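You operate a simulated robot arm through the tools that you are given. There is no shell and no other tool. Be economical: measure what you need, move in short steps, check, and stop when the job is done.

The job below is to be done with a simulated two-armed robot. You get a single attempt, and the scene is never put back.

## Task
On the teal table, fold the grey cloth in half.
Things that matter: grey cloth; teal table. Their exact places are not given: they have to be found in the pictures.

Only the result counts: the job must be done as asked and must still hold three seconds after the hand-in. Knocking over, shifting, dropping, spilling or breaking anything else fails it. Flat cloth is picked up by pressing the open fingertips on it (5 to 10 N) and closing them slowly along it; thin cloth reads only 2 to 8 mm in the jaws.

## Robot
Two 7-joint arms with two-finger parallel grippers on one trunk, on a base that drives. Base frame: it is fixed to the floor where the robot stands at the start and does not move with it; the origin is under the middle of the robot, x ahead of it, y to its left, z up; the surface under the hand at the start is at about z = 0.8. Readings come in m, degrees, newtons and seconds.
The left shoulder is at the start at [0.085, 0.182, 1.015], the right one opposite. With the tool pointing down near the work surface each hand reaches from about 0.32 to 0.76 m from the robot's upright axis, wherever it stands, measured 20 degrees to its own side. Places, roughly: teal table [0.9, 0.3, 0.8]. Payload 3.91 kg a hand.
The tool frame of a hand sits at the grasp point between the pads (the TCP): z along the fingers, y along the line on which they close. The tips reach 0.03 m beyond it. Largest opening 0.11 m; finger width 0.02, thickness 0.01; the body of the gripper, 0.048 by 0.112 m, starts 0.055 m behind the TCP.
Orientation is that of the tool frame in the base frame, as [roll, pitch, yaw] about the fixed x, y, z axes, in that order (R = Rz(yaw) Ry(pitch) Rx(roll)). With the fingers straight down and closing along the base's y, the tool's x points along the base's -x, its y along +y and its z along -z.

## Interface
- The arms move only by the tool servo_tool. It takes "left_targets", "right_targets" or both (then of equal length, played together; a hand with none holds still); each is a list of rows, each an object (a shift or turn left out is 0, a gripper value left out holds the last) with "slide": the shift along the tool's x, y, z in m, a list of three; "dr": the turn, a rotation vector about the tool's x, y, z in degrees, a list of three. In form: [{"slide": [dx, dy, dz], "dr": [rx, ry, rz]}, ...]. A call has 1 to 10 rows; each row is the pose to reach, as a shift and turn from the pose commanded when the call began, along the tool's axes at that moment. "left_hand" and "right_hand" are, for a hand that has rows, the closure, from 0 (fully open) to 1 (shut), set as the call begins (left out, the last holds). Each row takes 0.2 s and may step no farther than 0.05 m and 8.6 degrees from the row before; otherwise, or with a gripper value out of range, the whole call is refused. A pose out of reach is approached as far as the arm can. The call stops where the force on the tool passes 40 N (or 10 N more than at its start, if that is more) or the arm is blocked; 0.2 s more then pass. The fingers move at their own pace (about 0.072 m/s each) and stop on an object; they squeeze with about 36 N. The grip force told is the motor's: it shows also when the fingers shut on nothing. Time passes only in rows, and 0.2 s behind the last, so rows that repeat a pose let the fingers close. The reply holds the time, the measured pose of the TCP, the force on the tool along the base axes, the opening and the grip force, in the units named above and with some noise, with the torque about the TCP (base axes, N m) and any sound that the robot's microphone picked up.
- Cameras (640 x 400 px; columns grow to the right, rows downward): "scene" is now at [0.2196, 0.034, 1.1731]; the picture's right is [0.45, -0.89, 0.00], its down [-0.70, -0.35, -0.62] and it looks along [0.55, 0.28, -0.79] (base axes); focal length 214 px, centre (320, 200). "left" rides on the left gripper at [0.073, -0.017, -0.103] in its tool frame; the picture's right is [0.23, 0.97, 0.00], its down [-0.76, 0.18, -0.62] and it looks along [-0.61, 0.14, 0.78] (tool axes); focal length 222 px, centre (320, 200). "right" rides on the right gripper at [0.072, 0.017, -0.103] in its tool frame; the picture's right is [-0.23, 0.97, 0.00], its down [-0.76, -0.18, -0.62] and it looks along [-0.61, -0.14, 0.78] (tool axes); focal length 222 px, centre (320, 200).
- capture(camera): a new picture of that camera. No time passes.
- lift_body(by): slides the trunk up (or, below 0, down) by that many m; the arms and the scene camera ride with it, the base frame stays. It gives what a move gives, with no picture.
- drive_base(legs): drives the robot by 1 to 6 legs, each [ahead, left, turn to the left] in m, m and degrees, along the robot's own axes; the way and the turn of a leg run together, so that a leg with both is an arc; at most 1.5 m and 180 degrees a leg. The arms and the cameras ride along, it lands a little off, and it stops where it bumps. It gives what a move gives.
- turn_head(pan, tilt): turns the head with the scene camera to pan (to the left, within 80 degrees either way) and tilt (down, from -29 to 69), counted from straight ahead of the robot. It gives what a move gives.
- locate(camera, pixels): for up to 12 pixels [column, row] of the newest picture of that camera ("zoom" is the newest enlarged one), the place [x, y, z] in the base frame of the surface seen there, good to about 0.002 m. No time passes.
- inspect(camera, box): a new picture of the part [left, top, right, bottom] of that camera's present view, enlarged. No time passes.
- close_job(): hands the job in; it is judged then, once.

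Keep the steps short. Do not move on a guess: measure, check each grasp and each placing, and mend mistakes. In all there are 80 turns and 62 pictures (those below and enlarged ones count). Leave the grippers open and the arms clear of the work at the hand-in unless told otherwise, and finish with a single line.

The tools are called as name(argument=value, ...) on one line, values as JSON. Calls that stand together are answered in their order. servo_tool: Moves the arms, as the interface text tells. Its arguments: {"type":"object","properties":{"left_targets":{"type":"array","items":{"type":"object","properties":{"slide":{"type":"array","items":{"type":"number"}},"dr":{"type":"array","items":{"type":"number"}}}}},"left_hand":{"type":"number"},"right_targets":{"type":"array","items":{"type":"object","properties":{"slide":{"type":"array","items":{"type":"number"}},"dr":{"type":"array","items":{"type":"number"}}}}},"right_hand":{"type":"number"}},"required":[]} The other tools are called the same way: lift_body (by) slides the trunk up or down; drive_base (legs) drives the base; turn_head (pan, tilt) turns the head that bears the scene camera; capture (camera) takes a picture; locate (camera, pixels) gives the place of the surface under pixels of a picture; inspect (camera, box) takes an enlarged picture of a part of a camera's view; close_job () hands the job in.

At the start:

```text
time_s: 0.0
left_eef_pos: [0.4381, 0.3668, 0.9725]
left_tool_rot: [179.9, 0.0, -179.9]
left_force: [0.5, -1.0, 0.0]
left_ft_torque: [0.03, 0.01, 0.01]
left_finger_gap: 0.1098
left_grip_force: 0.1
right_eef_pos: [0.4945, -0.0638, 0.948]
right_tool_rot: [179.9, 0.1, 180.0]
right_force: [0.0, 0.4, 0.2]
right_ft_torque: [0.0, -0.02, 0.02]
right_finger_gap: 0.1099
right_grip_force: 0.0
trunk travel left (down, up): [-0.275, 0.239]
robot x, y, heading: [-0.0018, -0.0018, -0.0]
head pan, tilt: [26.6, 51.8]
```

scene: 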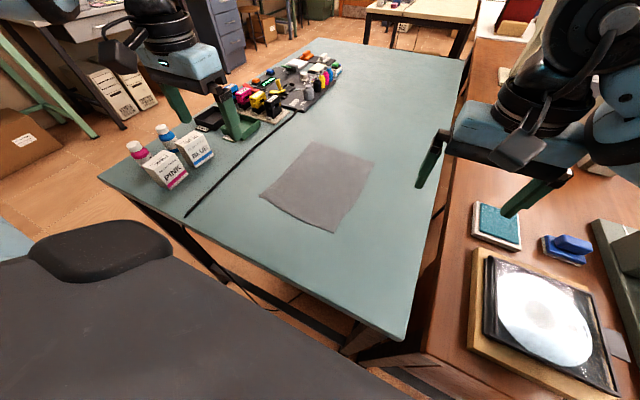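
right: 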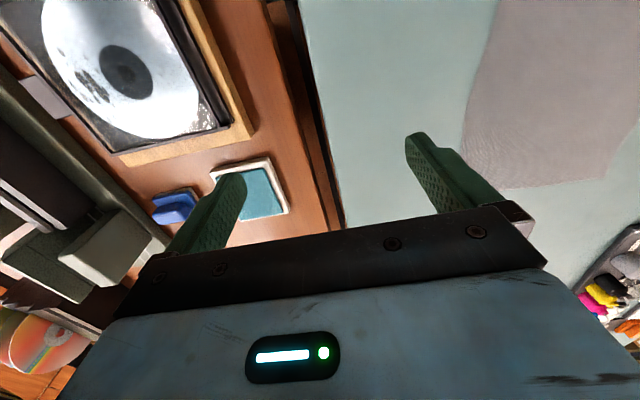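
left: 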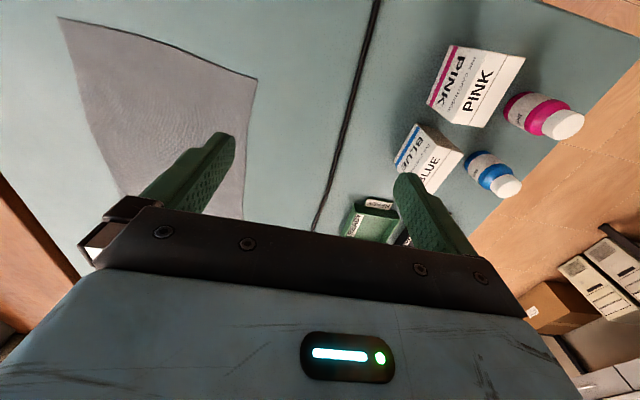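

I see the grey cloth at about (318,187) in the scene picture. I'll measure its corners and the table around it.

inspect(camera="scene", box=[220, 120, 420, 245])

locate(camera="scene", pixels=[[261, 196], [334, 232], [373, 162], [308, 143], [300, 215], [318, 187], [355, 197], [340, 151], [285, 170], [390, 200], [404, 338], [187, 215]])

```text
3.20 times, centred on (320, 182) of scene
```

zoom: 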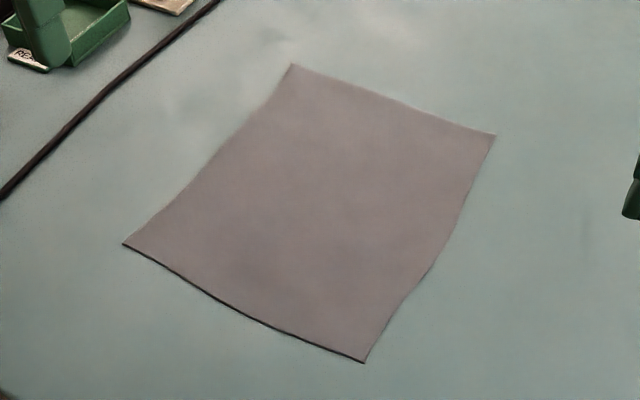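

```text
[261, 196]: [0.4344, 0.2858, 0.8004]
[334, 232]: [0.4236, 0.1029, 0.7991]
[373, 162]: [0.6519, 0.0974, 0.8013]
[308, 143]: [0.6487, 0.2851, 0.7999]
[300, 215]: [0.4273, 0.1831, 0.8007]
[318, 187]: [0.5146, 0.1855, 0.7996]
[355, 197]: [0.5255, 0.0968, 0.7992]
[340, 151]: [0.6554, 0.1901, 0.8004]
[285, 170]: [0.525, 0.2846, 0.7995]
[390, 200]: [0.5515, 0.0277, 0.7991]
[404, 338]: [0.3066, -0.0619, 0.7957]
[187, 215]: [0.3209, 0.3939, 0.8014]
```

The cloth runs x 0.43–0.65, y 0.10–0.285 and lies flat at z≈0.80. My plan is to pinch the two far corners with the fingers 3 cm apart, then fold the far edge back onto the near edge, tilting the hands as they go. First both hands move above the far corners, staying high.

servo_tool(left_targets=[{"slide": [-0.033, -0.018, 0.004]}, {"slide": [-0.066, -0.036, 0.008]}, {"slide": [-0.0995, -0.0535, 0.011]}, {"slide": [-0.133, -0.071, 0.015]}, {"slide": [-0.166, -0.089, 0.019]}, {"slide": [-0.199, -0.107, 0.0225]}, {"slide": [-0.199, -0.107, 0.0225]}], right_targets=[{"slide": [-0.024, 0.031, 0]}, {"slide": [-0.0475, 0.0625, 0]}, {"slide": [-0.071, 0.094, 0]}, {"slide": [-0.095, 0.125, 0]}, {"slide": [-0.119, 0.1565, 0]}, {"slide": [-0.1425, 0.188, 0]}, {"slide": [-0.1425, 0.188, 0]}], left_hand=0.727, right_hand=0.727)

capture(camera="scene")

```text
time_s: 1.4
left_eef_pos: [0.6224, 0.2711, 0.9481]
left_tool_rot: [179.0, -0.4, -179.9]
left_force: [-0.6, -0.4, -0.2]
left_ft_torque: [-0.02, -0.02, -0.03]
left_finger_gap: 0.03
left_grip_force: 0.1
right_eef_pos: [0.6689, -0.014, 0.9573]
right_tool_rot: [177.6, -0.6, 169.3]
right_force: [0.6, 0.1, 1.2]
right_ft_torque: [-0.01, 0.01, 0.02]
right_finger_gap: 0.0301
right_grip_force: 0.1
right hand out of reach, approached as far as the arm can: row 6
trunk travel left (down, up): [-0.275, 0.239]
robot x, y, heading: [-0.0007, -0.0008, -0.2]
head pan, tilt: [26.6, 51.8]
stopped in row 6 (right hand): the arm was blocked; the commanded pose is now the measured one
```

```text
57 pictures are left
```

scene: 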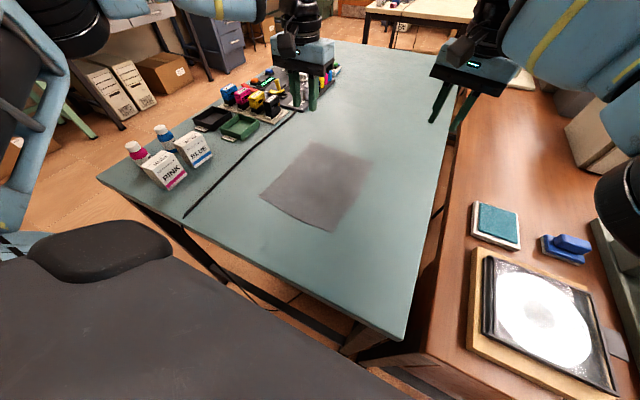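

The right arm can't reach that far across, so I'll centre the robot on the cloth by driving 0.19 m left. Before that I'll bring the left hand in a little, so it stays off the clutter.

servo_tool(left_targets=[{"slide": [0.01, -0.04, -0.02]}, {"slide": [0.02, -0.07, -0.04]}], right_targets=[{"slide": [0.03, 0, 0], "dr": [0, 0, -5]}, {"slide": [0.06, 0.0, 0], "dr": [0, 0, -10.5]}])

drive_base(legs=[[0, 0.19, 0]])

capture(camera="scene")

```text
time_s: 1.9
left_eef_pos: [0.6065, 0.2352, 0.9835]
left_tool_rot: [178.9, -0.4, -179.8]
left_force: [-0.6, -0.5, -0.4]
left_ft_torque: [-0.03, -0.05, -0.01]
left_finger_gap: 0.03
left_grip_force: 0.0
left hand out of reach, approached as far as the arm can: row 2
right_eef_pos: [0.6063, -0.0004, 0.9596]
right_tool_rot: [177.6, 0.1, -179.9]
right_force: [0.8, 0.6, 0.2]
right_ft_torque: [-0.01, 0.02, -0.02]
right_finger_gap: 0.0299
right_grip_force: 0.1
trunk travel left (down, up): [-0.275, 0.239]
robot x, y, heading: [0.0033, 0.0032, 0.1]
head pan, tilt: [26.6, 51.8]
```

```text
time_s: 4.2
left_eef_pos: [0.6081, 0.4228, 0.9826]
left_tool_rot: [179.0, -0.4, -180.0]
left_force: [0.4, -0.3, -0.7]
left_ft_torque: [-0.01, -0.03, 0.01]
left_finger_gap: 0.0299
left_grip_force: 0.0
right_eef_pos: [0.6091, 0.1861, 0.9585]
right_tool_rot: [177.6, 0.1, -180.0]
right_force: [0.1, 0.0, -0.1]
right_ft_torque: [-0.03, -0.01, -0.02]
right_finger_gap: 0.0302
right_grip_force: 0.1
trunk travel left (down, up): [-0.275, 0.239]
robot x, y, heading: [-0.0, 0.1881, 0.0]
head pan, tilt: [26.6, 51.8]
```

```text
56 pictures are left
```

scene: 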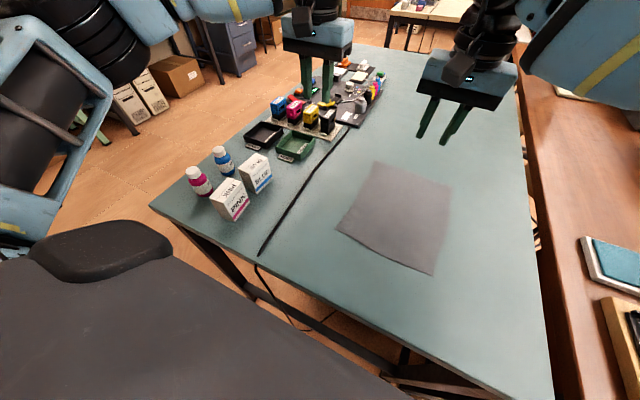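

The robot is centred now. Both hands go towards their corners, still about 0.95 high.

servo_tool(left_targets=[{"slide": [0, -0.04, 0.01]}, {"slide": [0, -0.08, 0.02]}, {"slide": [0, -0.12, 0.03]}, {"slide": [-0.01, -0.163, 0.04]}, {"slide": [-0.03, -0.163, 0.05]}], right_targets=[{"slide": [0, -0.03, 0]}, {"slide": [0, -0.062, 0]}, {"slide": [0, -0.062, 0.01]}, {"slide": [-0.01, -0.062, 0.02]}, {"slide": [-0.03, -0.062, 0.03]}])

```text
time_s: 5.4
left_eef_pos: [0.5697, 0.3791, 0.9588]
left_tool_rot: [179.0, -0.5, -179.9]
left_force: [-0.9, 0.6, 0.6]
left_ft_torque: [0.0, 0.02, -0.01]
left_finger_gap: 0.03
left_grip_force: 0.0
left hand out of reach, approached as far as the arm can: row 1, 2, 3, 4, 5
right_eef_pos: [0.6388, 0.126, 0.9259]
right_tool_rot: [177.7, 0.0, 179.9]
right_force: [-0.5, -0.5, 0.4]
right_ft_torque: [0.01, 0.0, -0.01]
right_finger_gap: 0.0301
right_grip_force: 0.1
trunk travel left (down, up): [-0.275, 0.239]
robot x, y, heading: [0.0013, 0.1922, -0.0]
head pan, tilt: [26.6, 51.8]
```

The right hand is where I want it. The left arm seems to be stuck at a joint limit, so I'll pull it back towards the body and try again from there.

servo_tool(left_targets=[{"slide": [0.04, 0, 0]}, {"slide": [0.08, 0, 0]}, {"slide": [0.11, -0.03, 0]}, {"slide": [0.11, -0.07, 0]}, {"slide": [0.11, -0.11, 0]}])

capture(camera="scene")

```text
time_s: 6.6
left_eef_pos: [0.4595, 0.3096, 0.9602]
left_tool_rot: [179.0, -0.3, -179.9]
left_force: [0.4, 0.7, -0.1]
left_ft_torque: [0.01, -0.01, 0.01]
left_finger_gap: 0.0302
left_grip_force: 0.1
left hand out of reach, approached as far as the arm can: row 5
right_eef_pos: [0.6371, 0.125, 0.928]
right_tool_rot: [177.6, 0.1, 179.9]
right_force: [-0.9, 0.5, 0.0]
right_ft_torque: [-0.02, -0.03, 0.0]
right_finger_gap: 0.0301
right_grip_force: 0.1
trunk travel left (down, up): [-0.275, 0.239]
robot x, y, heading: [0.0009, 0.189, -0.1]
head pan, tilt: [26.6, 51.8]
```

```text
55 pictures are left
```

scene: 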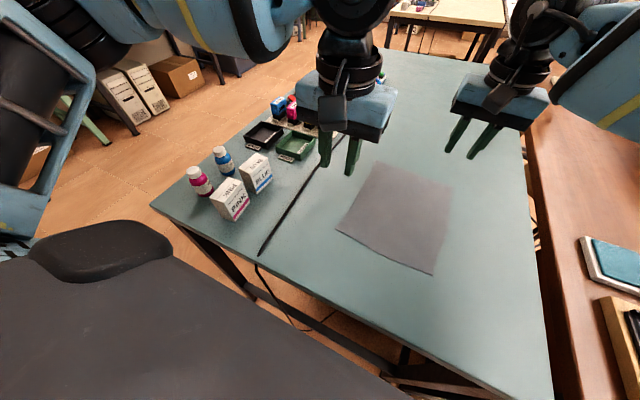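

The left limit looks like wrist yaw, and the arm stops whenever it moves inward. I'll test by turning the left tool clockwise (+ about tool z) while moving it in.

servo_tool(left_targets=[{"slide": [0, 0, 0], "dr": [0, 0, 8]}, {"slide": [0, 0, 0], "dr": [0, 0, 16]}, {"slide": [-0.03, -0.02, 0], "dr": [0, 0, 20]}, {"slide": [-0.07, -0.04, 0], "dr": [0, 0, 20]}, {"slide": [-0.11, -0.05, 0], "dr": [0, 0, 20]}])

```text
time_s: 7.8
left_eef_pos: [0.5043, 0.3279, 0.9571]
left_tool_rot: [179.2, -0.9, 160.0]
left_force: [-0.1, -0.3, 0.7]
left_ft_torque: [0.01, 0.03, -0.06]
left_finger_gap: 0.0298
left_grip_force: 0.2
left hand out of reach, approached as far as the arm can: row 3, 4, 5
right_eef_pos: [0.6381, 0.1263, 0.926]
right_tool_rot: [177.6, 0.1, 179.9]
right_force: [1.2, 1.0, 0.0]
right_ft_torque: [0.04, 0.03, -0.03]
right_finger_gap: 0.03
right_grip_force: 0.0
trunk travel left (down, up): [-0.275, 0.239]
robot x, y, heading: [0.0019, 0.1894, 0.3]
head pan, tilt: [26.6, 51.8]
```

Yaw isn't the cause. The wrist sits above the shoulder at this height, which may be what limits the arm. I'll lower the left hand towards z≈0.88 and move inward to see whether the reach improves.

servo_tool(left_targets=[{"slide": [0, 0, 0.04], "dr": [0, 0, -8]}, {"slide": [0, 0, 0.075], "dr": [0, 0, -16]}, {"slide": [0, -0.03, 0.075], "dr": [0, 0, -20]}, {"slide": [0, -0.065, 0.075], "dr": [0, 0, -20]}, {"slide": [0, -0.065, 0.075], "dr": [0, 0, -20]}])

```text
time_s: 9.0
left_eef_pos: [0.48, 0.3156, 0.8706]
left_tool_rot: [179.1, -0.3, -179.9]
left_force: [-0.2, -1.0, 0.4]
left_ft_torque: [-0.06, 0.02, -0.05]
left_finger_gap: 0.03
left_grip_force: 0.0
left hand out of reach, approached as far as the arm can: row 3, 4, 5
right_eef_pos: [0.6388, 0.126, 0.9263]
right_tool_rot: [177.6, 0.1, 179.9]
right_force: [-0.6, -0.1, -0.7]
right_ft_torque: [0.0, -0.07, 0.03]
right_finger_gap: 0.0298
right_grip_force: 0.0
trunk travel left (down, up): [-0.275, 0.239]
robot x, y, heading: [-0.0017, 0.1909, -0.2]
head pan, tilt: [26.6, 51.8]
```

The limit is in the same place lower down. I'll look at the posture of both arms.

turn_head(pan=50, tilt=10)

capture(camera="scene")

turn_head(pan=-50, tilt=10)

capture(camera="scene")

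```text
time_s: 10.1
left_eef_pos: [0.4794, 0.3159, 0.8697]
left_tool_rot: [179.0, -0.4, -179.9]
left_force: [-0.2, 0.4, 1.2]
left_ft_torque: [-0.01, -0.03, -0.01]
left_finger_gap: 0.03
left_grip_force: 0.1
right_eef_pos: [0.6389, 0.1258, 0.927]
right_tool_rot: [177.7, 0.1, 179.9]
right_force: [-0.4, -0.6, 0.8]
right_ft_torque: [0.02, 0.02, 0.03]
right_finger_gap: 0.0302
right_grip_force: 0.0
trunk travel left (down, up): [-0.275, 0.239]
robot x, y, heading: [0.0024, 0.1893, 0.3]
head pan, tilt: [50.0, 10.0]
```

```text
54 pictures are left
```

scene: 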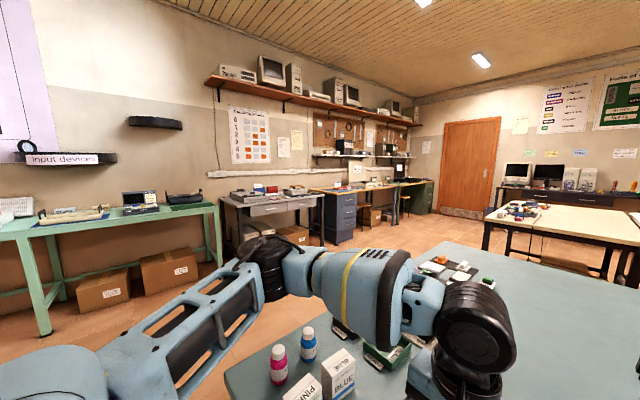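

```text
time_s: 11.9
left_eef_pos: [0.4802, 0.3167, 0.8697]
left_tool_rot: [179.0, -0.4, -179.9]
left_force: [-0.5, 0.0, -0.5]
left_ft_torque: [-0.01, 0.03, -0.02]
left_finger_gap: 0.0302
left_grip_force: 0.0
right_eef_pos: [0.6385, 0.1265, 0.9273]
right_tool_rot: [177.6, 0.1, 180.0]
right_force: [0.6, 0.3, 0.0]
right_ft_torque: [0.01, -0.01, -0.02]
right_finger_gap: 0.0301
right_grip_force: 0.0
trunk travel left (down, up): [-0.275, 0.239]
robot x, y, heading: [-0.0015, 0.1954, -0.2]
head pan, tilt: [-50.0, 10.0]
```

```text
53 pictures are left
```

scene: 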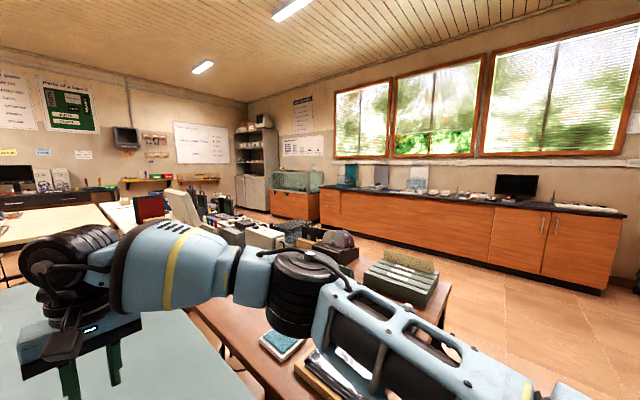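

Both arms are elbow-out. Raising the trunk gives a different shoulder angle, so I'll lift it 0.15 and retry the inward move while lowering.

lift_body(by=0.15)

servo_tool(left_targets=[{"slide": [0.0, 0.0, 0.04]}, {"slide": [0, 0.0, 0.08]}, {"slide": [0, -0.02, 0.11]}, {"slide": [0, -0.04, 0.11]}, {"slide": [0, -0.056, 0.11]}, {"slide": [-0.04, -0.056, 0.11]}, {"slide": [-0.08, -0.056, 0.11]}])

turn_head(pan=0, tilt=55)

capture(camera="scene")

```text
time_s: 13.6
left_eef_pos: [0.4791, 0.3175, 1.0534]
left_tool_rot: [179.0, 3.7, -179.7]
left_force: [0.0, 0.3, -0.8]
left_ft_torque: [-0.02, 0.07, 0.04]
left_finger_gap: 0.0302
left_grip_force: 0.1
right_eef_pos: [0.6383, 0.1262, 1.0755]
right_tool_rot: [177.6, 0.0, 179.9]
right_force: [0.6, 0.5, -0.4]
right_ft_torque: [0.01, 0.01, 0.03]
right_finger_gap: 0.0302
right_grip_force: 0.0
trunk travel left (down, up): [-0.425, 0.089]
robot x, y, heading: [0.0048, 0.191, -0.1]
head pan, tilt: [-50.0, 10.0]
```

```text
time_s: 15.2
left_eef_pos: [0.4821, 0.3166, 0.954]
left_tool_rot: [179.2, 3.7, -179.7]
left_force: [1.0, 0.4, -0.1]
left_ft_torque: [0.0, 0.01, -0.01]
left_finger_gap: 0.0303
left_grip_force: 0.1
left hand out of reach, approached as far as the arm can: row 3, 4, 5, 6, 7
right_eef_pos: [0.6382, 0.1266, 1.0756]
right_tool_rot: [177.7, 0.1, 179.9]
right_force: [0.0, 1.6, -1.0]
right_ft_torque: [0.01, -0.02, -0.02]
right_finger_gap: 0.03
right_grip_force: 0.1
trunk travel left (down, up): [-0.425, 0.089]
robot x, y, heading: [0.0019, 0.1907, -0.3]
head pan, tilt: [-50.0, 10.0]
```

```text
time_s: 16.4
left_eef_pos: [0.4827, 0.3147, 0.9551]
left_tool_rot: [179.2, 3.8, -179.7]
left_force: [0.8, -0.5, 0.0]
left_ft_torque: [0.0, -0.03, -0.01]
left_finger_gap: 0.0301
left_grip_force: 0.1
right_eef_pos: [0.6373, 0.1263, 1.0763]
right_tool_rot: [177.7, 0.1, 180.0]
right_force: [0.7, -0.5, 0.2]
right_ft_torque: [0.02, -0.01, 0.02]
right_finger_gap: 0.0301
right_grip_force: 0.0
trunk travel left (down, up): [-0.425, 0.089]
robot x, y, heading: [-0.002, 0.1881, -0.1]
head pan, tilt: [0.0, 55.0]
```

```text
52 pictures are left
```

scene: 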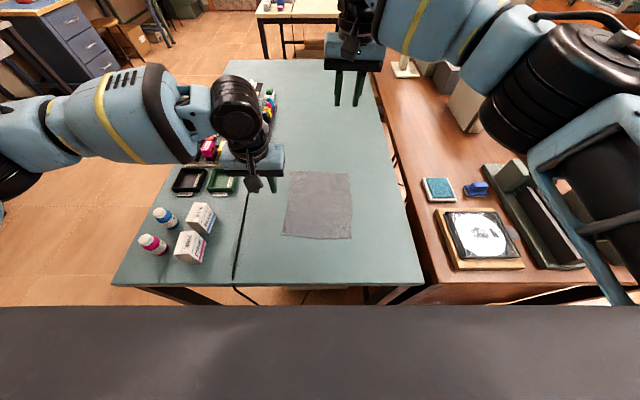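

The left hand always stopped about 0.24 m from the right hand. That fits a keep-apart limit between the arms, so this may not be a reach limit at all. I'll test it by moving the right hand 0.12 m to the right and then the left hand in.

servo_tool(right_targets=[{"slide": [0, -0.04, 0]}, {"slide": [0, -0.08, 0]}, {"slide": [0, -0.12, 0]}])

servo_tool(left_targets=[{"slide": [-0.04, 0, 0]}, {"slide": [-0.08, 0, 0]}, {"slide": [-0.12, -0.02, 0]}, {"slide": [-0.15, -0.055, 0]}, {"slide": [-0.155, -0.055, 0]}])

```text
time_s: 17.2
left_eef_pos: [0.4805, 0.3133, 0.9554]
left_tool_rot: [179.0, 3.8, -179.7]
left_force: [-0.4, 0.6, -0.3]
left_ft_torque: [0.01, 0.01, 0.0]
left_finger_gap: 0.0301
left_grip_force: 0.0
right_eef_pos: [0.6369, 0.0044, 1.0722]
right_tool_rot: [177.5, 0.1, 179.9]
right_force: [0.0, 0.4, 0.2]
right_ft_torque: [0.03, 0.02, -0.01]
right_finger_gap: 0.0301
right_grip_force: 0.1
trunk travel left (down, up): [-0.425, 0.089]
robot x, y, heading: [0.0012, 0.1897, -0.2]
head pan, tilt: [0.0, 55.0]
```

```text
time_s: 18.4
left_eef_pos: [0.5598, 0.3628, 0.9749]
left_tool_rot: [179.1, 3.8, -179.7]
left_force: [-0.4, -0.8, -0.3]
left_ft_torque: [0.01, -0.02, -0.01]
left_finger_gap: 0.0301
left_grip_force: 0.0
left hand out of reach, approached as far as the arm can: row 1, 2, 3, 4, 5
right_eef_pos: [0.6377, 0.0059, 1.072]
right_tool_rot: [177.7, 0.2, 179.9]
right_force: [0.8, 0.2, 0.1]
right_ft_torque: [0.02, -0.01, 0.01]
right_finger_gap: 0.0298
right_grip_force: 0.0
trunk travel left (down, up): [-0.425, 0.089]
robot x, y, heading: [0.0005, 0.1898, -0.2]
head pan, tilt: [0.0, 55.0]
```

Moving the right hand away made no difference, so it really is a joint limit. I'll test whether leaning the left hand outward, with the fingers pointing inward (+ about tool x), relieves it.

servo_tool(left_targets=[{"slide": [0, 0, 0], "dr": [8, 0, 0]}, {"slide": [0, 0, 0], "dr": [16, 0, 0]}, {"slide": [0, 0, 0], "dr": [24, 0, 0]}, {"slide": [-0.0, -0.04, 0], "dr": [24, 0, 0]}, {"slide": [0, -0.08, 0], "dr": [24, 0, 0]}, {"slide": [0, -0.1, 0], "dr": [24, 0, 0]}])

```text
time_s: 19.8
left_eef_pos: [0.5581, 0.2837, 0.9751]
left_tool_rot: [-156.9, 3.8, -179.6]
left_force: [-0.1, -0.4, 0.2]
left_ft_torque: [0.0, -0.03, 0.05]
left_finger_gap: 0.0299
left_grip_force: 0.0
left hand out of reach, approached as far as the arm can: row 5, 6
right_eef_pos: [0.6383, 0.0057, 1.0727]
right_tool_rot: [177.6, 0.0, 179.9]
right_force: [-0.7, 0.6, 0.3]
right_ft_torque: [0.02, 0.0, 0.01]
right_finger_gap: 0.0301
right_grip_force: 0.1
trunk travel left (down, up): [-0.425, 0.089]
robot x, y, heading: [0.0039, 0.1893, -0.1]
head pan, tilt: [0.0, 55.0]
```

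Leaning the hand does shift the limit, so it's the wrist position that is bounded. Tilting the fingers forward, with the wrist back, keeps both fingertips level and also suits this fold. I'll undo the sideways lean, shift the base 0.08 m right, then tilt both hands about 40°.

servo_tool(left_targets=[{"slide": [0, 0.03, -0.013], "dr": [-8, 0, 0]}, {"slide": [0, 0.06, -0.026], "dr": [-16, 0, 0]}, {"slide": [0, 0.08, -0.035], "dr": [-23, 0, 0]}])

drive_base(legs=[[0, -0.08, 0]])

servo_tool(left_targets=[{"dr": [0, -8.5, 0]}, {"dr": [0, -17, 0]}, {"dr": [0, -25.5, 0]}, {"dr": [0, -34, 0]}, {"dr": [0, -40, 0]}], right_targets=[{"dr": [0, -8.5, 0]}, {"dr": [0, -17, 0]}, {"dr": [0, -25.5, 0]}, {"dr": [0, -34, 0]}, {"dr": [0, -40, 0]}])

```text
time_s: 20.6
left_eef_pos: [0.5565, 0.3708, 0.9753]
left_tool_rot: [180.0, 3.8, -179.7]
left_force: [0.4, -0.1, -0.2]
left_ft_torque: [-0.02, 0.02, -0.02]
left_finger_gap: 0.0302
left_grip_force: 0.1
right_eef_pos: [0.6382, 0.0058, 1.0727]
right_tool_rot: [177.6, 0.1, 179.8]
right_force: [-0.5, -0.9, 0.6]
right_ft_torque: [0.02, -0.01, 0.0]
right_finger_gap: 0.0303
right_grip_force: 0.0
trunk travel left (down, up): [-0.425, 0.089]
robot x, y, heading: [-0.0002, 0.1894, -0.3]
head pan, tilt: [0.0, 55.0]
```

```text
time_s: 22.0
left_eef_pos: [0.5566, 0.2905, 0.9746]
left_tool_rot: [-179.9, 3.6, -179.7]
left_force: [-0.7, -0.1, 0.5]
left_ft_torque: [0.0, 0.04, 0.03]
left_finger_gap: 0.0299
left_grip_force: 0.1
right_eef_pos: [0.6364, -0.0739, 1.0725]
right_tool_rot: [177.5, 0.0, 179.8]
right_force: [-0.4, 0.5, 0.4]
right_ft_torque: [0.01, 0.01, 0.02]
right_finger_gap: 0.0301
right_grip_force: 0.0
trunk travel left (down, up): [-0.425, 0.089]
robot x, y, heading: [0.0009, 0.1132, -0.2]
head pan, tilt: [0.0, 55.0]
```

```text
time_s: 23.2
left_eef_pos: [0.5553, 0.2915, 0.9745]
left_tool_rot: [-179.8, 43.8, -179.5]
left_force: [0.2, -0.3, -0.2]
left_ft_torque: [0.0, 0.01, -0.02]
left_finger_gap: 0.0302
left_grip_force: 0.1
right_eef_pos: [0.6375, -0.0712, 1.0725]
right_tool_rot: [176.8, 40.1, 178.0]
right_force: [-0.2, 0.7, 0.0]
right_ft_torque: [0.05, 0.0, 0.01]
right_finger_gap: 0.0303
right_grip_force: 0.1
trunk travel left (down, up): [-0.425, 0.089]
robot x, y, heading: [0.0012, 0.1123, -0.2]
head pan, tilt: [0.0, 55.0]
```

The fingers now point forward and down as intended. Both hands go to about 0.07 above the far corners.

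servo_tool(left_targets=[{"slide": [0.0004, -0.005, 0.016]}, {"slide": [0.0008, -0.01, 0.033]}, {"slide": [0.001, -0.015, 0.05]}, {"slide": [0.0015, -0.02, 0.067]}, {"slide": [0.002, -0.026, 0.084]}, {"slide": [0.0025, -0.0315, 0.101]}, {"slide": [0.0025, -0.0315, 0.101]}], right_targets=[{"slide": [0.02, 0.0325, 0.02], "dr": [1, 0, -1]}, {"slide": [0.04, 0.065, 0.041], "dr": [1.9, 0, -1.5]}, {"slide": [0.061, 0.0975, 0.061], "dr": [1.9, 0, -1.5]}, {"slide": [0.081, 0.13, 0.082], "dr": [1.9, 0, -1.5]}, {"slide": [0.102, 0.1625, 0.102], "dr": [1.9, 0, -1.5]}, {"slide": [0.122, 0.195, 0.123], "dr": [1.9, 0, -1.5]}, {"slide": [0.122, 0.195, 0.123], "dr": [1.9, 0, -1.5]}])

capture(camera="scene")

```text
time_s: 24.8
left_eef_pos: [0.6215, 0.2669, 0.9038]
left_tool_rot: [-179.7, 43.8, -179.6]
left_force: [-0.1, -0.3, 0.6]
left_ft_torque: [0.02, 0.02, 0.05]
left_finger_gap: 0.0301
left_grip_force: 0.1
left hand out of reach, approached as far as the arm can: row 6, 7
right_eef_pos: [0.6247, 0.13, 0.9085]
right_tool_rot: [179.9, 40.0, 179.8]
right_force: [-0.1, 1.0, -0.5]
right_ft_torque: [0.01, -0.01, -0.01]
right_finger_gap: 0.0299
right_grip_force: 0.1
trunk travel left (down, up): [-0.425, 0.089]
robot x, y, heading: [0.0009, 0.1097, -0.3]
head pan, tilt: [0.0, 55.0]
```

```text
51 pictures are left
```

scene: 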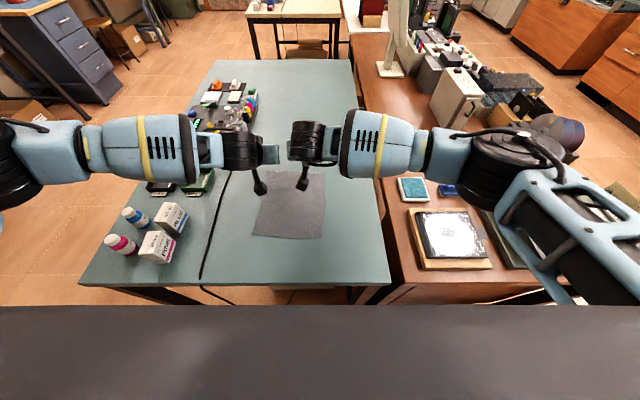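

Both hands nearly reached their spots; the left is about 6 mm short in y. I'll nudge the base 0.012 right and check with the wrist cameras.

drive_base(legs=[[0, -0.012, 0]])

capture(camera="left")

capture(camera="right")

```text
time_s: 25.6
left_eef_pos: [0.6206, 0.2545, 0.9039]
left_tool_rot: [-179.8, 43.8, -179.5]
left_force: [-0.7, -0.2, 0.1]
left_ft_torque: [-0.01, 0.0, 0.0]
left_finger_gap: 0.0301
left_grip_force: 0.1
right_eef_pos: [0.6242, 0.1187, 0.9084]
right_tool_rot: [-179.9, 40.1, 179.8]
right_force: [0.3, -0.1, 0.0]
right_ft_torque: [-0.04, 0.0, -0.03]
right_finger_gap: 0.0298
right_grip_force: 0.2
trunk travel left (down, up): [-0.425, 0.089]
robot x, y, heading: [-0.0009, 0.1003, -0.1]
head pan, tilt: [0.0, 55.0]
```

```text
50 pictures are left
```

left: 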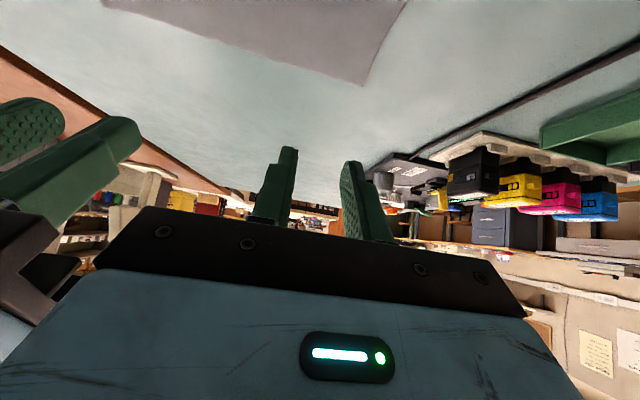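

```text
49 pictures are left
```

right: 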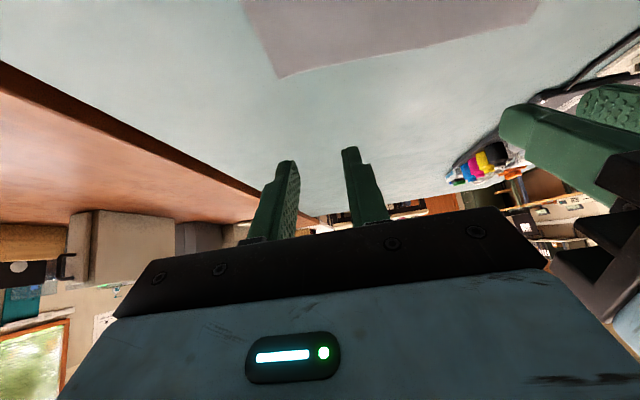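

I'll check the corners in these views.

locate(camera="left", pixels=[[363, 82], [300, 66], [230, 42], [375, 60]])

locate(camera="right", pixels=[[282, 74], [340, 62], [400, 50], [268, 45]])

```text
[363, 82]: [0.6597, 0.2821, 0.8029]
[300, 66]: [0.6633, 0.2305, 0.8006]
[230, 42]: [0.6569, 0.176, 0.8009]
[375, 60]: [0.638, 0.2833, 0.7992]
```

```text
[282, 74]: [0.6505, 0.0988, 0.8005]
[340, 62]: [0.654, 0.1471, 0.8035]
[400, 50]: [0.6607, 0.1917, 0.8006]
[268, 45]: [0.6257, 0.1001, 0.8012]
```

Far corners are at D (0.657, 0.284) and C (0.651, 0.098). I'll lower both hands to just above contact, with the lowest fingertip about 5 mm over the cloth.

servo_tool(left_targets=[{"slide": [0.0145, 0, 0.018]}, {"slide": [0.029, 0, 0.036]}, {"slide": [0.0434, 0, 0.054]}, {"slide": [0.0434, 0, 0.054]}], right_targets=[{"slide": [0.0154, 0.001, 0.019]}, {"slide": [0.031, 0.002, 0.038]}, {"slide": [0.0462, 0.003, 0.0565]}, {"slide": [0.0462, 0.003, 0.0565]}])

inspect(camera="left", box=[200, 0, 440, 240])

inspect(camera="right", box=[200, 0, 440, 240])

```text
time_s: 26.6
left_eef_pos: [0.6138, 0.2798, 0.8515]
left_tool_rot: [-179.6, 43.8, -179.7]
left_force: [-0.6, 0.4, 0.1]
left_ft_torque: [-0.01, 0.04, -0.03]
left_finger_gap: 0.0303
left_grip_force: 0.0
left hand out of reach, approached as far as the arm can: row 1, 2, 3, 4
right_eef_pos: [0.6255, 0.1211, 0.8346]
right_tool_rot: [-179.8, 40.1, 179.8]
right_force: [0.7, 0.2, 1.9]
right_ft_torque: [-0.01, 0.01, -0.01]
right_finger_gap: 0.03
right_grip_force: 0.0
trunk travel left (down, up): [-0.425, 0.089]
robot x, y, heading: [0.0001, 0.101, -0.0]
head pan, tilt: [0.0, 55.0]
```

```text
1.67 times, centred on (320, 120) of left
```

zoom: 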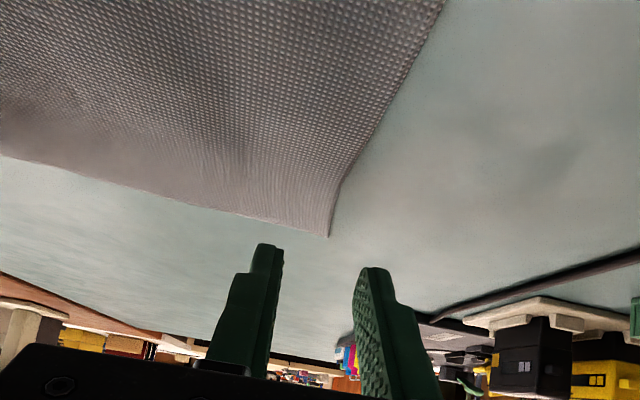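

```text
1.67 times, centred on (320, 120) of right
```

zoom: 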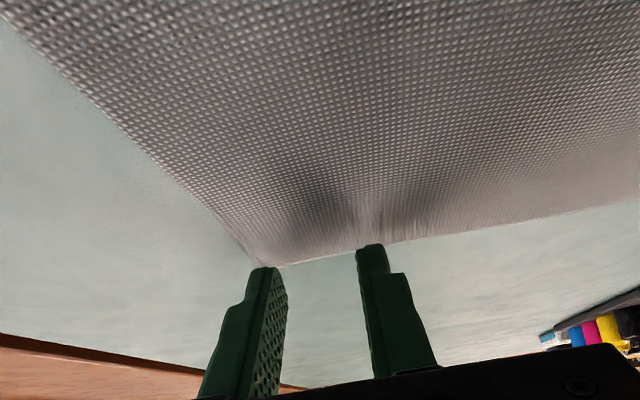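

The right hand is ready. The left is limited again lower down, at y 0.28 where I want 0.258. Driving the base forward would help, so I'll check the clearance between the robot's front and the table.

locate(camera="scene", pixels=[[320, 315], [320, 300], [320, 280], [150, 315], [500, 315], [340, 296], [300, 340]])

```text
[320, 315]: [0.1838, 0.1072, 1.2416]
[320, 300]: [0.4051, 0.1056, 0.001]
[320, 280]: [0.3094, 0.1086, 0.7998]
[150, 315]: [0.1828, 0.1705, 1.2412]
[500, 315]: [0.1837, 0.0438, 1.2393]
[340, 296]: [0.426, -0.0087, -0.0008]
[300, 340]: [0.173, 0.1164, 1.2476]
```

The trunk front is at x≈0.18 and the table edge at x≈0.30. I'll tilt the head down to see the base.

turn_head(pan=0, tilt=69)

capture(camera="scene")

locate(camera="scene", pixels=[[320, 260], [320, 250], [320, 240], [320, 230], [320, 220], [200, 240], [430, 240], [150, 230], [480, 230]])

```text
time_s: 27.4
left_eef_pos: [0.6143, 0.2809, 0.851]
left_tool_rot: [-179.8, 43.8, -179.7]
left_force: [0.1, -0.5, 0.1]
left_ft_torque: [-0.02, -0.02, 0.02]
left_finger_gap: 0.0297
left_grip_force: 0.1
right_eef_pos: [0.6255, 0.1214, 0.8343]
right_tool_rot: [-179.8, 40.0, 179.9]
right_force: [0.0, 0.1, -0.5]
right_ft_torque: [-0.01, 0.02, -0.01]
right_finger_gap: 0.03
right_grip_force: 0.0
trunk travel left (down, up): [-0.425, 0.089]
robot x, y, heading: [-0.001, 0.0983, -0.2]
head pan, tilt: [0.0, 68.8]
```

```text
46 pictures are left
```

scene: 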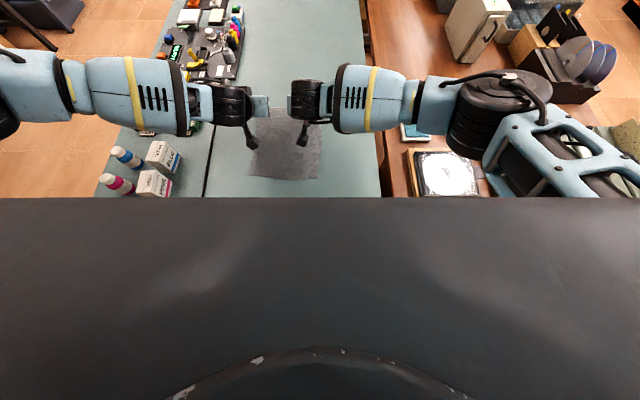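

```text
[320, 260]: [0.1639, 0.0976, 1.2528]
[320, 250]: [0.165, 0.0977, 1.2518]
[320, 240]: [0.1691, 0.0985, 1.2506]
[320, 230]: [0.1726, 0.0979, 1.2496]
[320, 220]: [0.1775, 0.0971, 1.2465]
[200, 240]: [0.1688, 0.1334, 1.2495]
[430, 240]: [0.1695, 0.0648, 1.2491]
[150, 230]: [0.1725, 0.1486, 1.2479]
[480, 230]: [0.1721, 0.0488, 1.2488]
```

The base can't be seen past the trunk, so I won't drive forward blind. I'll raise the right hand a little, drive 0.045 further right, and re-aim both hands.

servo_tool(right_targets=[{"slide": [-0.026, 0, -0.031]}], left_targets=[{"slide": [-0.01, 0, -0.01]}])

drive_base(legs=[[0, -0.045, 0]])

servo_tool(right_targets=[{"slide": [0, 0.022, 0]}, {"slide": [0, 0.045, 0]}, {"slide": [0, 0.045, 0]}])

```text
time_s: 27.8
left_eef_pos: [0.6125, 0.2795, 0.8658]
left_tool_rot: [-179.7, 43.8, -179.6]
left_force: [0.8, 0.0, 0.3]
left_ft_torque: [-0.04, -0.07, -0.03]
left_finger_gap: 0.0298
left_grip_force: 0.1
right_eef_pos: [0.6248, 0.1217, 0.8749]
right_tool_rot: [180.0, 40.1, 179.9]
right_force: [0.1, -0.4, 0.1]
right_ft_torque: [-0.01, 0.0, -0.04]
right_finger_gap: 0.0298
right_grip_force: 0.1
trunk travel left (down, up): [-0.425, 0.089]
robot x, y, heading: [-0.0022, 0.0981, -0.5]
head pan, tilt: [0.0, 68.8]
```

```text
time_s: 28.8
left_eef_pos: [0.6144, 0.2355, 0.8652]
left_tool_rot: [-179.8, 43.8, -179.6]
left_force: [-0.2, -0.4, 0.9]
left_ft_torque: [0.01, 0.01, -0.01]
left_finger_gap: 0.0302
left_grip_force: 0.2
right_eef_pos: [0.6246, 0.0763, 0.8747]
right_tool_rot: [-180.0, 40.2, 179.8]
right_force: [0.5, 0.1, 0.7]
right_ft_torque: [-0.02, 0.02, 0.01]
right_finger_gap: 0.03
right_grip_force: 0.0
trunk travel left (down, up): [-0.425, 0.089]
robot x, y, heading: [-0.0004, 0.0534, 0.2]
head pan, tilt: [0.0, 68.8]
```

```text
time_s: 29.6
left_eef_pos: [0.6145, 0.2341, 0.8656]
left_tool_rot: [-179.6, 43.8, -179.6]
left_force: [-0.8, 0.8, 0.3]
left_ft_torque: [0.02, 0.0, -0.01]
left_finger_gap: 0.0298
left_grip_force: 0.0
right_eef_pos: [0.6247, 0.1219, 0.8746]
right_tool_rot: [-179.9, 40.1, 180.0]
right_force: [0.5, -0.5, 0.3]
right_ft_torque: [0.01, -0.01, 0.01]
right_finger_gap: 0.0301
right_grip_force: 0.0
trunk travel left (down, up): [-0.425, 0.089]
robot x, y, heading: [0.002, 0.0517, 0.2]
head pan, tilt: [0.0, 68.8]
```

The right arm has room here. Now the left goes to y 0.258, and both come down to just above the cloth.

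servo_tool(left_targets=[{"slide": [0, 0.024, 0]}, {"slide": [0.005, 0.024, 0.016]}, {"slide": [0.0093, 0.024, 0.032]}, {"slide": [0.0093, 0.024, 0.032]}], right_targets=[{"slide": [0, 0, 0]}, {"slide": [0.0127, 0, 0.016]}, {"slide": [0.0255, 0, 0.0317]}, {"slide": [0.0255, 0, 0.0317]}])

inspect(camera="left", box=[200, 0, 440, 240])

```text
time_s: 30.6
left_eef_pos: [0.6293, 0.2589, 0.837]
left_tool_rot: [-179.8, 43.9, -179.7]
left_force: [-0.5, 0.6, -0.4]
left_ft_torque: [-0.01, 0.02, 0.02]
left_finger_gap: 0.0298
left_grip_force: 0.0
right_eef_pos: [0.6254, 0.1227, 0.835]
right_tool_rot: [-179.9, 40.0, 179.9]
right_force: [0.2, -0.2, -0.3]
right_ft_torque: [-0.02, -0.01, 0.0]
right_finger_gap: 0.03
right_grip_force: 0.1
trunk travel left (down, up): [-0.425, 0.089]
robot x, y, heading: [-0.0042, 0.0549, -0.1]
head pan, tilt: [0.0, 68.8]
```

```text
1.67 times, centred on (320, 120) of left
```

zoom: 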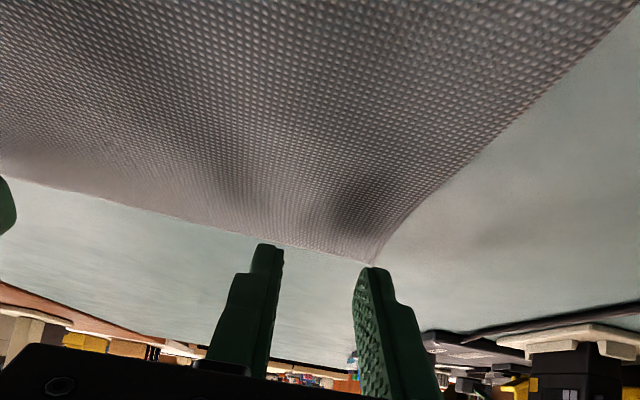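

Both fingertips are just above the corners. I'll press down gently in millimetre steps and watch the force.

servo_tool(left_targets=[{"slide": [0.002, 0, 0.002]}, {"slide": [0.0042, 0, 0.0043]}], right_targets=[{"slide": [0.0013, 0, 0.0015]}, {"slide": [0.0026, 0, 0.0031]}])

```text
time_s: 31.2
left_eef_pos: [0.6277, 0.2608, 0.8307]
left_tool_rot: [-179.7, 43.8, -179.7]
left_force: [0.1, -0.4, -0.7]
left_ft_torque: [0.01, 0.04, 0.01]
left_finger_gap: 0.0302
left_grip_force: 0.1
right_eef_pos: [0.6256, 0.1224, 0.8313]
right_tool_rot: [-179.9, 40.1, 179.9]
right_force: [-0.5, -0.1, 0.5]
right_ft_torque: [0.01, 0.01, 0.0]
right_finger_gap: 0.03
right_grip_force: 0.0
trunk travel left (down, up): [-0.425, 0.089]
robot x, y, heading: [0.0004, 0.059, -0.0]
head pan, tilt: [0.0, 68.8]
```

servo_tool(left_targets=[{"slide": [0.0014, 0, 0.0015]}, {"slide": [0.0021, 0, 0.0022]}], right_targets=[{"slide": [0.0013, 0, 0.0015]}, {"slide": [0.0019, 0, 0.0023]}])

```text
time_s: 31.8
left_eef_pos: [0.6261, 0.2615, 0.8318]
left_tool_rot: [-179.8, 43.9, -179.5]
left_force: [-0.6, -0.7, -0.6]
left_ft_torque: [0.06, -0.04, 0.0]
left_finger_gap: 0.03
left_grip_force: 0.0
left hand out of reach, approached as far as the arm can: row 1, 2
right_eef_pos: [0.6264, 0.1218, 0.8298]
right_tool_rot: [180.0, 40.4, 179.9]
right_force: [-1.8, -1.0, 16.4]
right_ft_torque: [-0.15, -0.17, -0.03]
right_finger_gap: 0.0302
right_grip_force: 0.1
trunk travel left (down, up): [-0.425, 0.089]
robot x, y, heading: [0.001, 0.0542, -0.3]
head pan, tilt: [0.0, 68.8]
```

The right hand makes contact at z 0.830 with 16 N, which is too firm. The left is at its limit again, so I'll raise both slightly, shift the base another 0.025 right, and redo the contact.

servo_tool(left_targets=[{"slide": [-0.008, 0.01, -0.008]}], right_targets=[{"slide": [-0.0064, 0, -0.0077]}])

drive_base(legs=[[0, -0.028, 0]])

servo_tool(left_targets=[{"slide": [0, 0.01, 0]}, {"slide": [0, 0.015, 0]}], right_targets=[{"slide": [0, 0.014, 0]}, {"slide": [0, 0.028, 0]}])

```text
time_s: 32.2
left_eef_pos: [0.6272, 0.2707, 0.8415]
left_tool_rot: [-179.6, 43.8, -179.4]
left_force: [-0.5, 0.7, -0.1]
left_ft_torque: [0.0, 0.0, 0.03]
left_finger_gap: 0.0299
left_grip_force: 0.0
right_eef_pos: [0.6242, 0.1221, 0.8358]
right_tool_rot: [-179.9, 39.9, 179.9]
right_force: [0.3, 0.1, -0.3]
right_ft_torque: [0.0, -0.01, 0.0]
right_finger_gap: 0.0302
right_grip_force: 0.0
trunk travel left (down, up): [-0.425, 0.089]
robot x, y, heading: [0.0011, 0.0523, -0.2]
head pan, tilt: [0.0, 68.8]
```

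```text
time_s: 33.2
left_eef_pos: [0.628, 0.2418, 0.8419]
left_tool_rot: [-179.7, 43.8, -179.6]
left_force: [-0.1, -0.6, -1.5]
left_ft_torque: [0.0, -0.04, 0.02]
left_finger_gap: 0.0299
left_grip_force: 0.1
right_eef_pos: [0.6264, 0.0945, 0.8364]
right_tool_rot: [179.9, 40.1, 179.9]
right_force: [0.6, 0.1, 0.7]
right_ft_torque: [0.03, 0.02, -0.02]
right_finger_gap: 0.0299
right_grip_force: 0.1
trunk travel left (down, up): [-0.425, 0.089]
robot x, y, heading: [-0.0006, 0.0228, -0.2]
head pan, tilt: [0.0, 68.8]
```

```text
time_s: 33.8
left_eef_pos: [0.6284, 0.2573, 0.8402]
left_tool_rot: [-179.9, 43.7, -179.6]
left_force: [0.3, 0.1, 0.3]
left_ft_torque: [-0.01, -0.02, -0.03]
left_finger_gap: 0.03
left_grip_force: 0.0
right_eef_pos: [0.6262, 0.1233, 0.8372]
right_tool_rot: [179.9, 40.1, 179.9]
right_force: [0.1, -0.2, 0.6]
right_ft_torque: [0.0, 0.01, 0.01]
right_finger_gap: 0.03
right_grip_force: 0.1
trunk travel left (down, up): [-0.425, 0.089]
robot x, y, heading: [0.0023, 0.0279, 0.1]
head pan, tilt: [0.0, 68.8]
```

servo_tool(left_targets=[{"slide": [0.0035, 0, 0.0036]}, {"slide": [0.0069, 0, 0.0072]}, {"slide": [0.0076, 0, 0.0079]}], right_targets=[{"slide": [0.0032, 0, 0.0038]}, {"slide": [0.0041, 0, 0.005]}, {"slide": [0.0045, 0, 0.0054]}])

```text
time_s: 34.6
left_eef_pos: [0.6262, 0.259, 0.8316]
left_tool_rot: [-179.7, 43.8, -179.5]
left_force: [0.3, -0.1, 1.0]
left_ft_torque: [-0.05, -0.01, -0.02]
left_finger_gap: 0.0301
left_grip_force: 0.1
right_eef_pos: [0.6257, 0.1222, 0.8315]
right_tool_rot: [-180.0, 40.1, -180.0]
right_force: [-0.4, 0.5, 2.0]
right_ft_torque: [-0.02, -0.02, 0.02]
right_finger_gap: 0.0298
right_grip_force: 0.1
trunk travel left (down, up): [-0.425, 0.089]
robot x, y, heading: [-0.0007, 0.0266, 0.2]
head pan, tilt: [0.0, 68.8]
```

servo_tool(left_targets=[{"slide": [0.0009, 0, 0.0009]}, {"slide": [0.0017, 0, 0.0018]}], right_targets=[{"slide": [0.0003, 0, 0.0004]}, {"slide": [0.0005, 0, 0.0006]}])

```text
time_s: 35.2
left_eef_pos: [0.6263, 0.2586, 0.83]
left_tool_rot: [-179.7, 44.0, -179.5]
left_force: [-0.4, 0.5, 8.1]
left_ft_torque: [0.1, -0.08, 0.02]
left_finger_gap: 0.0301
left_grip_force: 0.0
right_eef_pos: [0.6247, 0.1215, 0.8309]
right_tool_rot: [-179.9, 40.2, -180.0]
right_force: [1.2, 0.9, 3.9]
right_ft_torque: [-0.03, -0.12, 0.01]
right_finger_gap: 0.0298
right_grip_force: 0.1
trunk travel left (down, up): [-0.425, 0.089]
robot x, y, heading: [0.0007, 0.0307, -0.2]
head pan, tilt: [0.0, 68.8]
```

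The left presses with 8 N and the right with 4 N. I'll add a hair on the right and start closing slowly in steps.

servo_tool(left_targets=[{"slide": [0, 0, 0]}], right_targets=[{"slide": [0.0003, 0, 0.0004]}], left_hand=0.78, right_hand=0.78)

servo_tool(left_targets=[{"slide": [0, 0, 0]}], right_targets=[{"slide": [0, 0, 0]}], left_hand=0.84, right_hand=0.84)

inspect(camera="left", box=[200, 0, 440, 240])

inspect(camera="right", box=[200, 0, 440, 240])

```text
time_s: 35.6
left_eef_pos: [0.6269, 0.2573, 0.8294]
left_tool_rot: [-179.7, 44.0, -179.6]
left_force: [1.3, 0.9, 8.6]
left_ft_torque: [0.09, -0.16, 0.02]
left_finger_gap: 0.0242
left_grip_force: 0.4
right_eef_pos: [0.6251, 0.1229, 0.8319]
right_tool_rot: [179.9, 40.2, -180.0]
right_force: [-0.7, 0.8, 6.8]
right_ft_torque: [-0.02, -0.09, 0.02]
right_finger_gap: 0.0242
right_grip_force: 0.1
trunk travel left (down, up): [-0.425, 0.089]
robot x, y, heading: [-0.0025, 0.0258, -0.2]
head pan, tilt: [0.0, 68.8]
```

```text
time_s: 36.0
left_eef_pos: [0.6273, 0.257, 0.829]
left_tool_rot: [-179.7, 43.9, -179.6]
left_force: [0.1, -1.5, 11.6]
left_ft_torque: [0.01, -0.16, -0.01]
left_finger_gap: 0.0166
left_grip_force: 0.1
right_eef_pos: [0.6249, 0.1228, 0.8304]
right_tool_rot: [-180.0, 40.2, -180.0]
right_force: [-0.2, 1.4, 6.9]
right_ft_torque: [0.01, -0.05, -0.02]
right_finger_gap: 0.0172
right_grip_force: 0.1
trunk travel left (down, up): [-0.425, 0.089]
robot x, y, heading: [0.0022, 0.0229, -0.2]
head pan, tilt: [0.0, 68.8]
```

```text
1.67 times, centred on (320, 120) of left
```

zoom: 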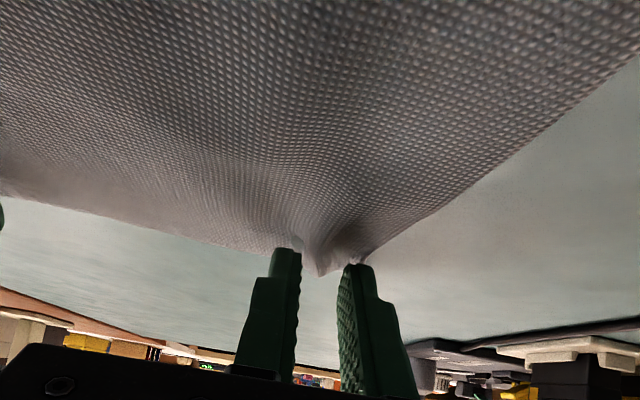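

```text
1.67 times, centred on (320, 120) of right
```

zoom: 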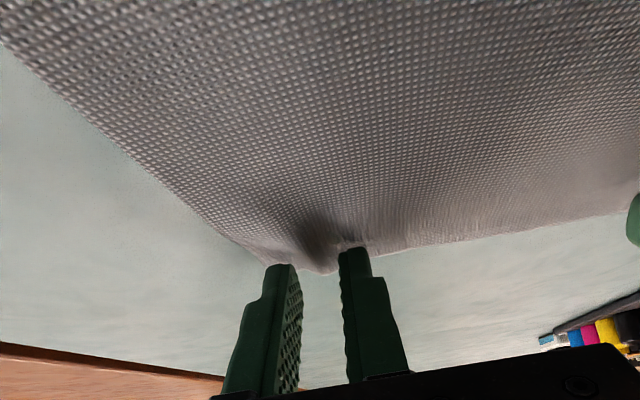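

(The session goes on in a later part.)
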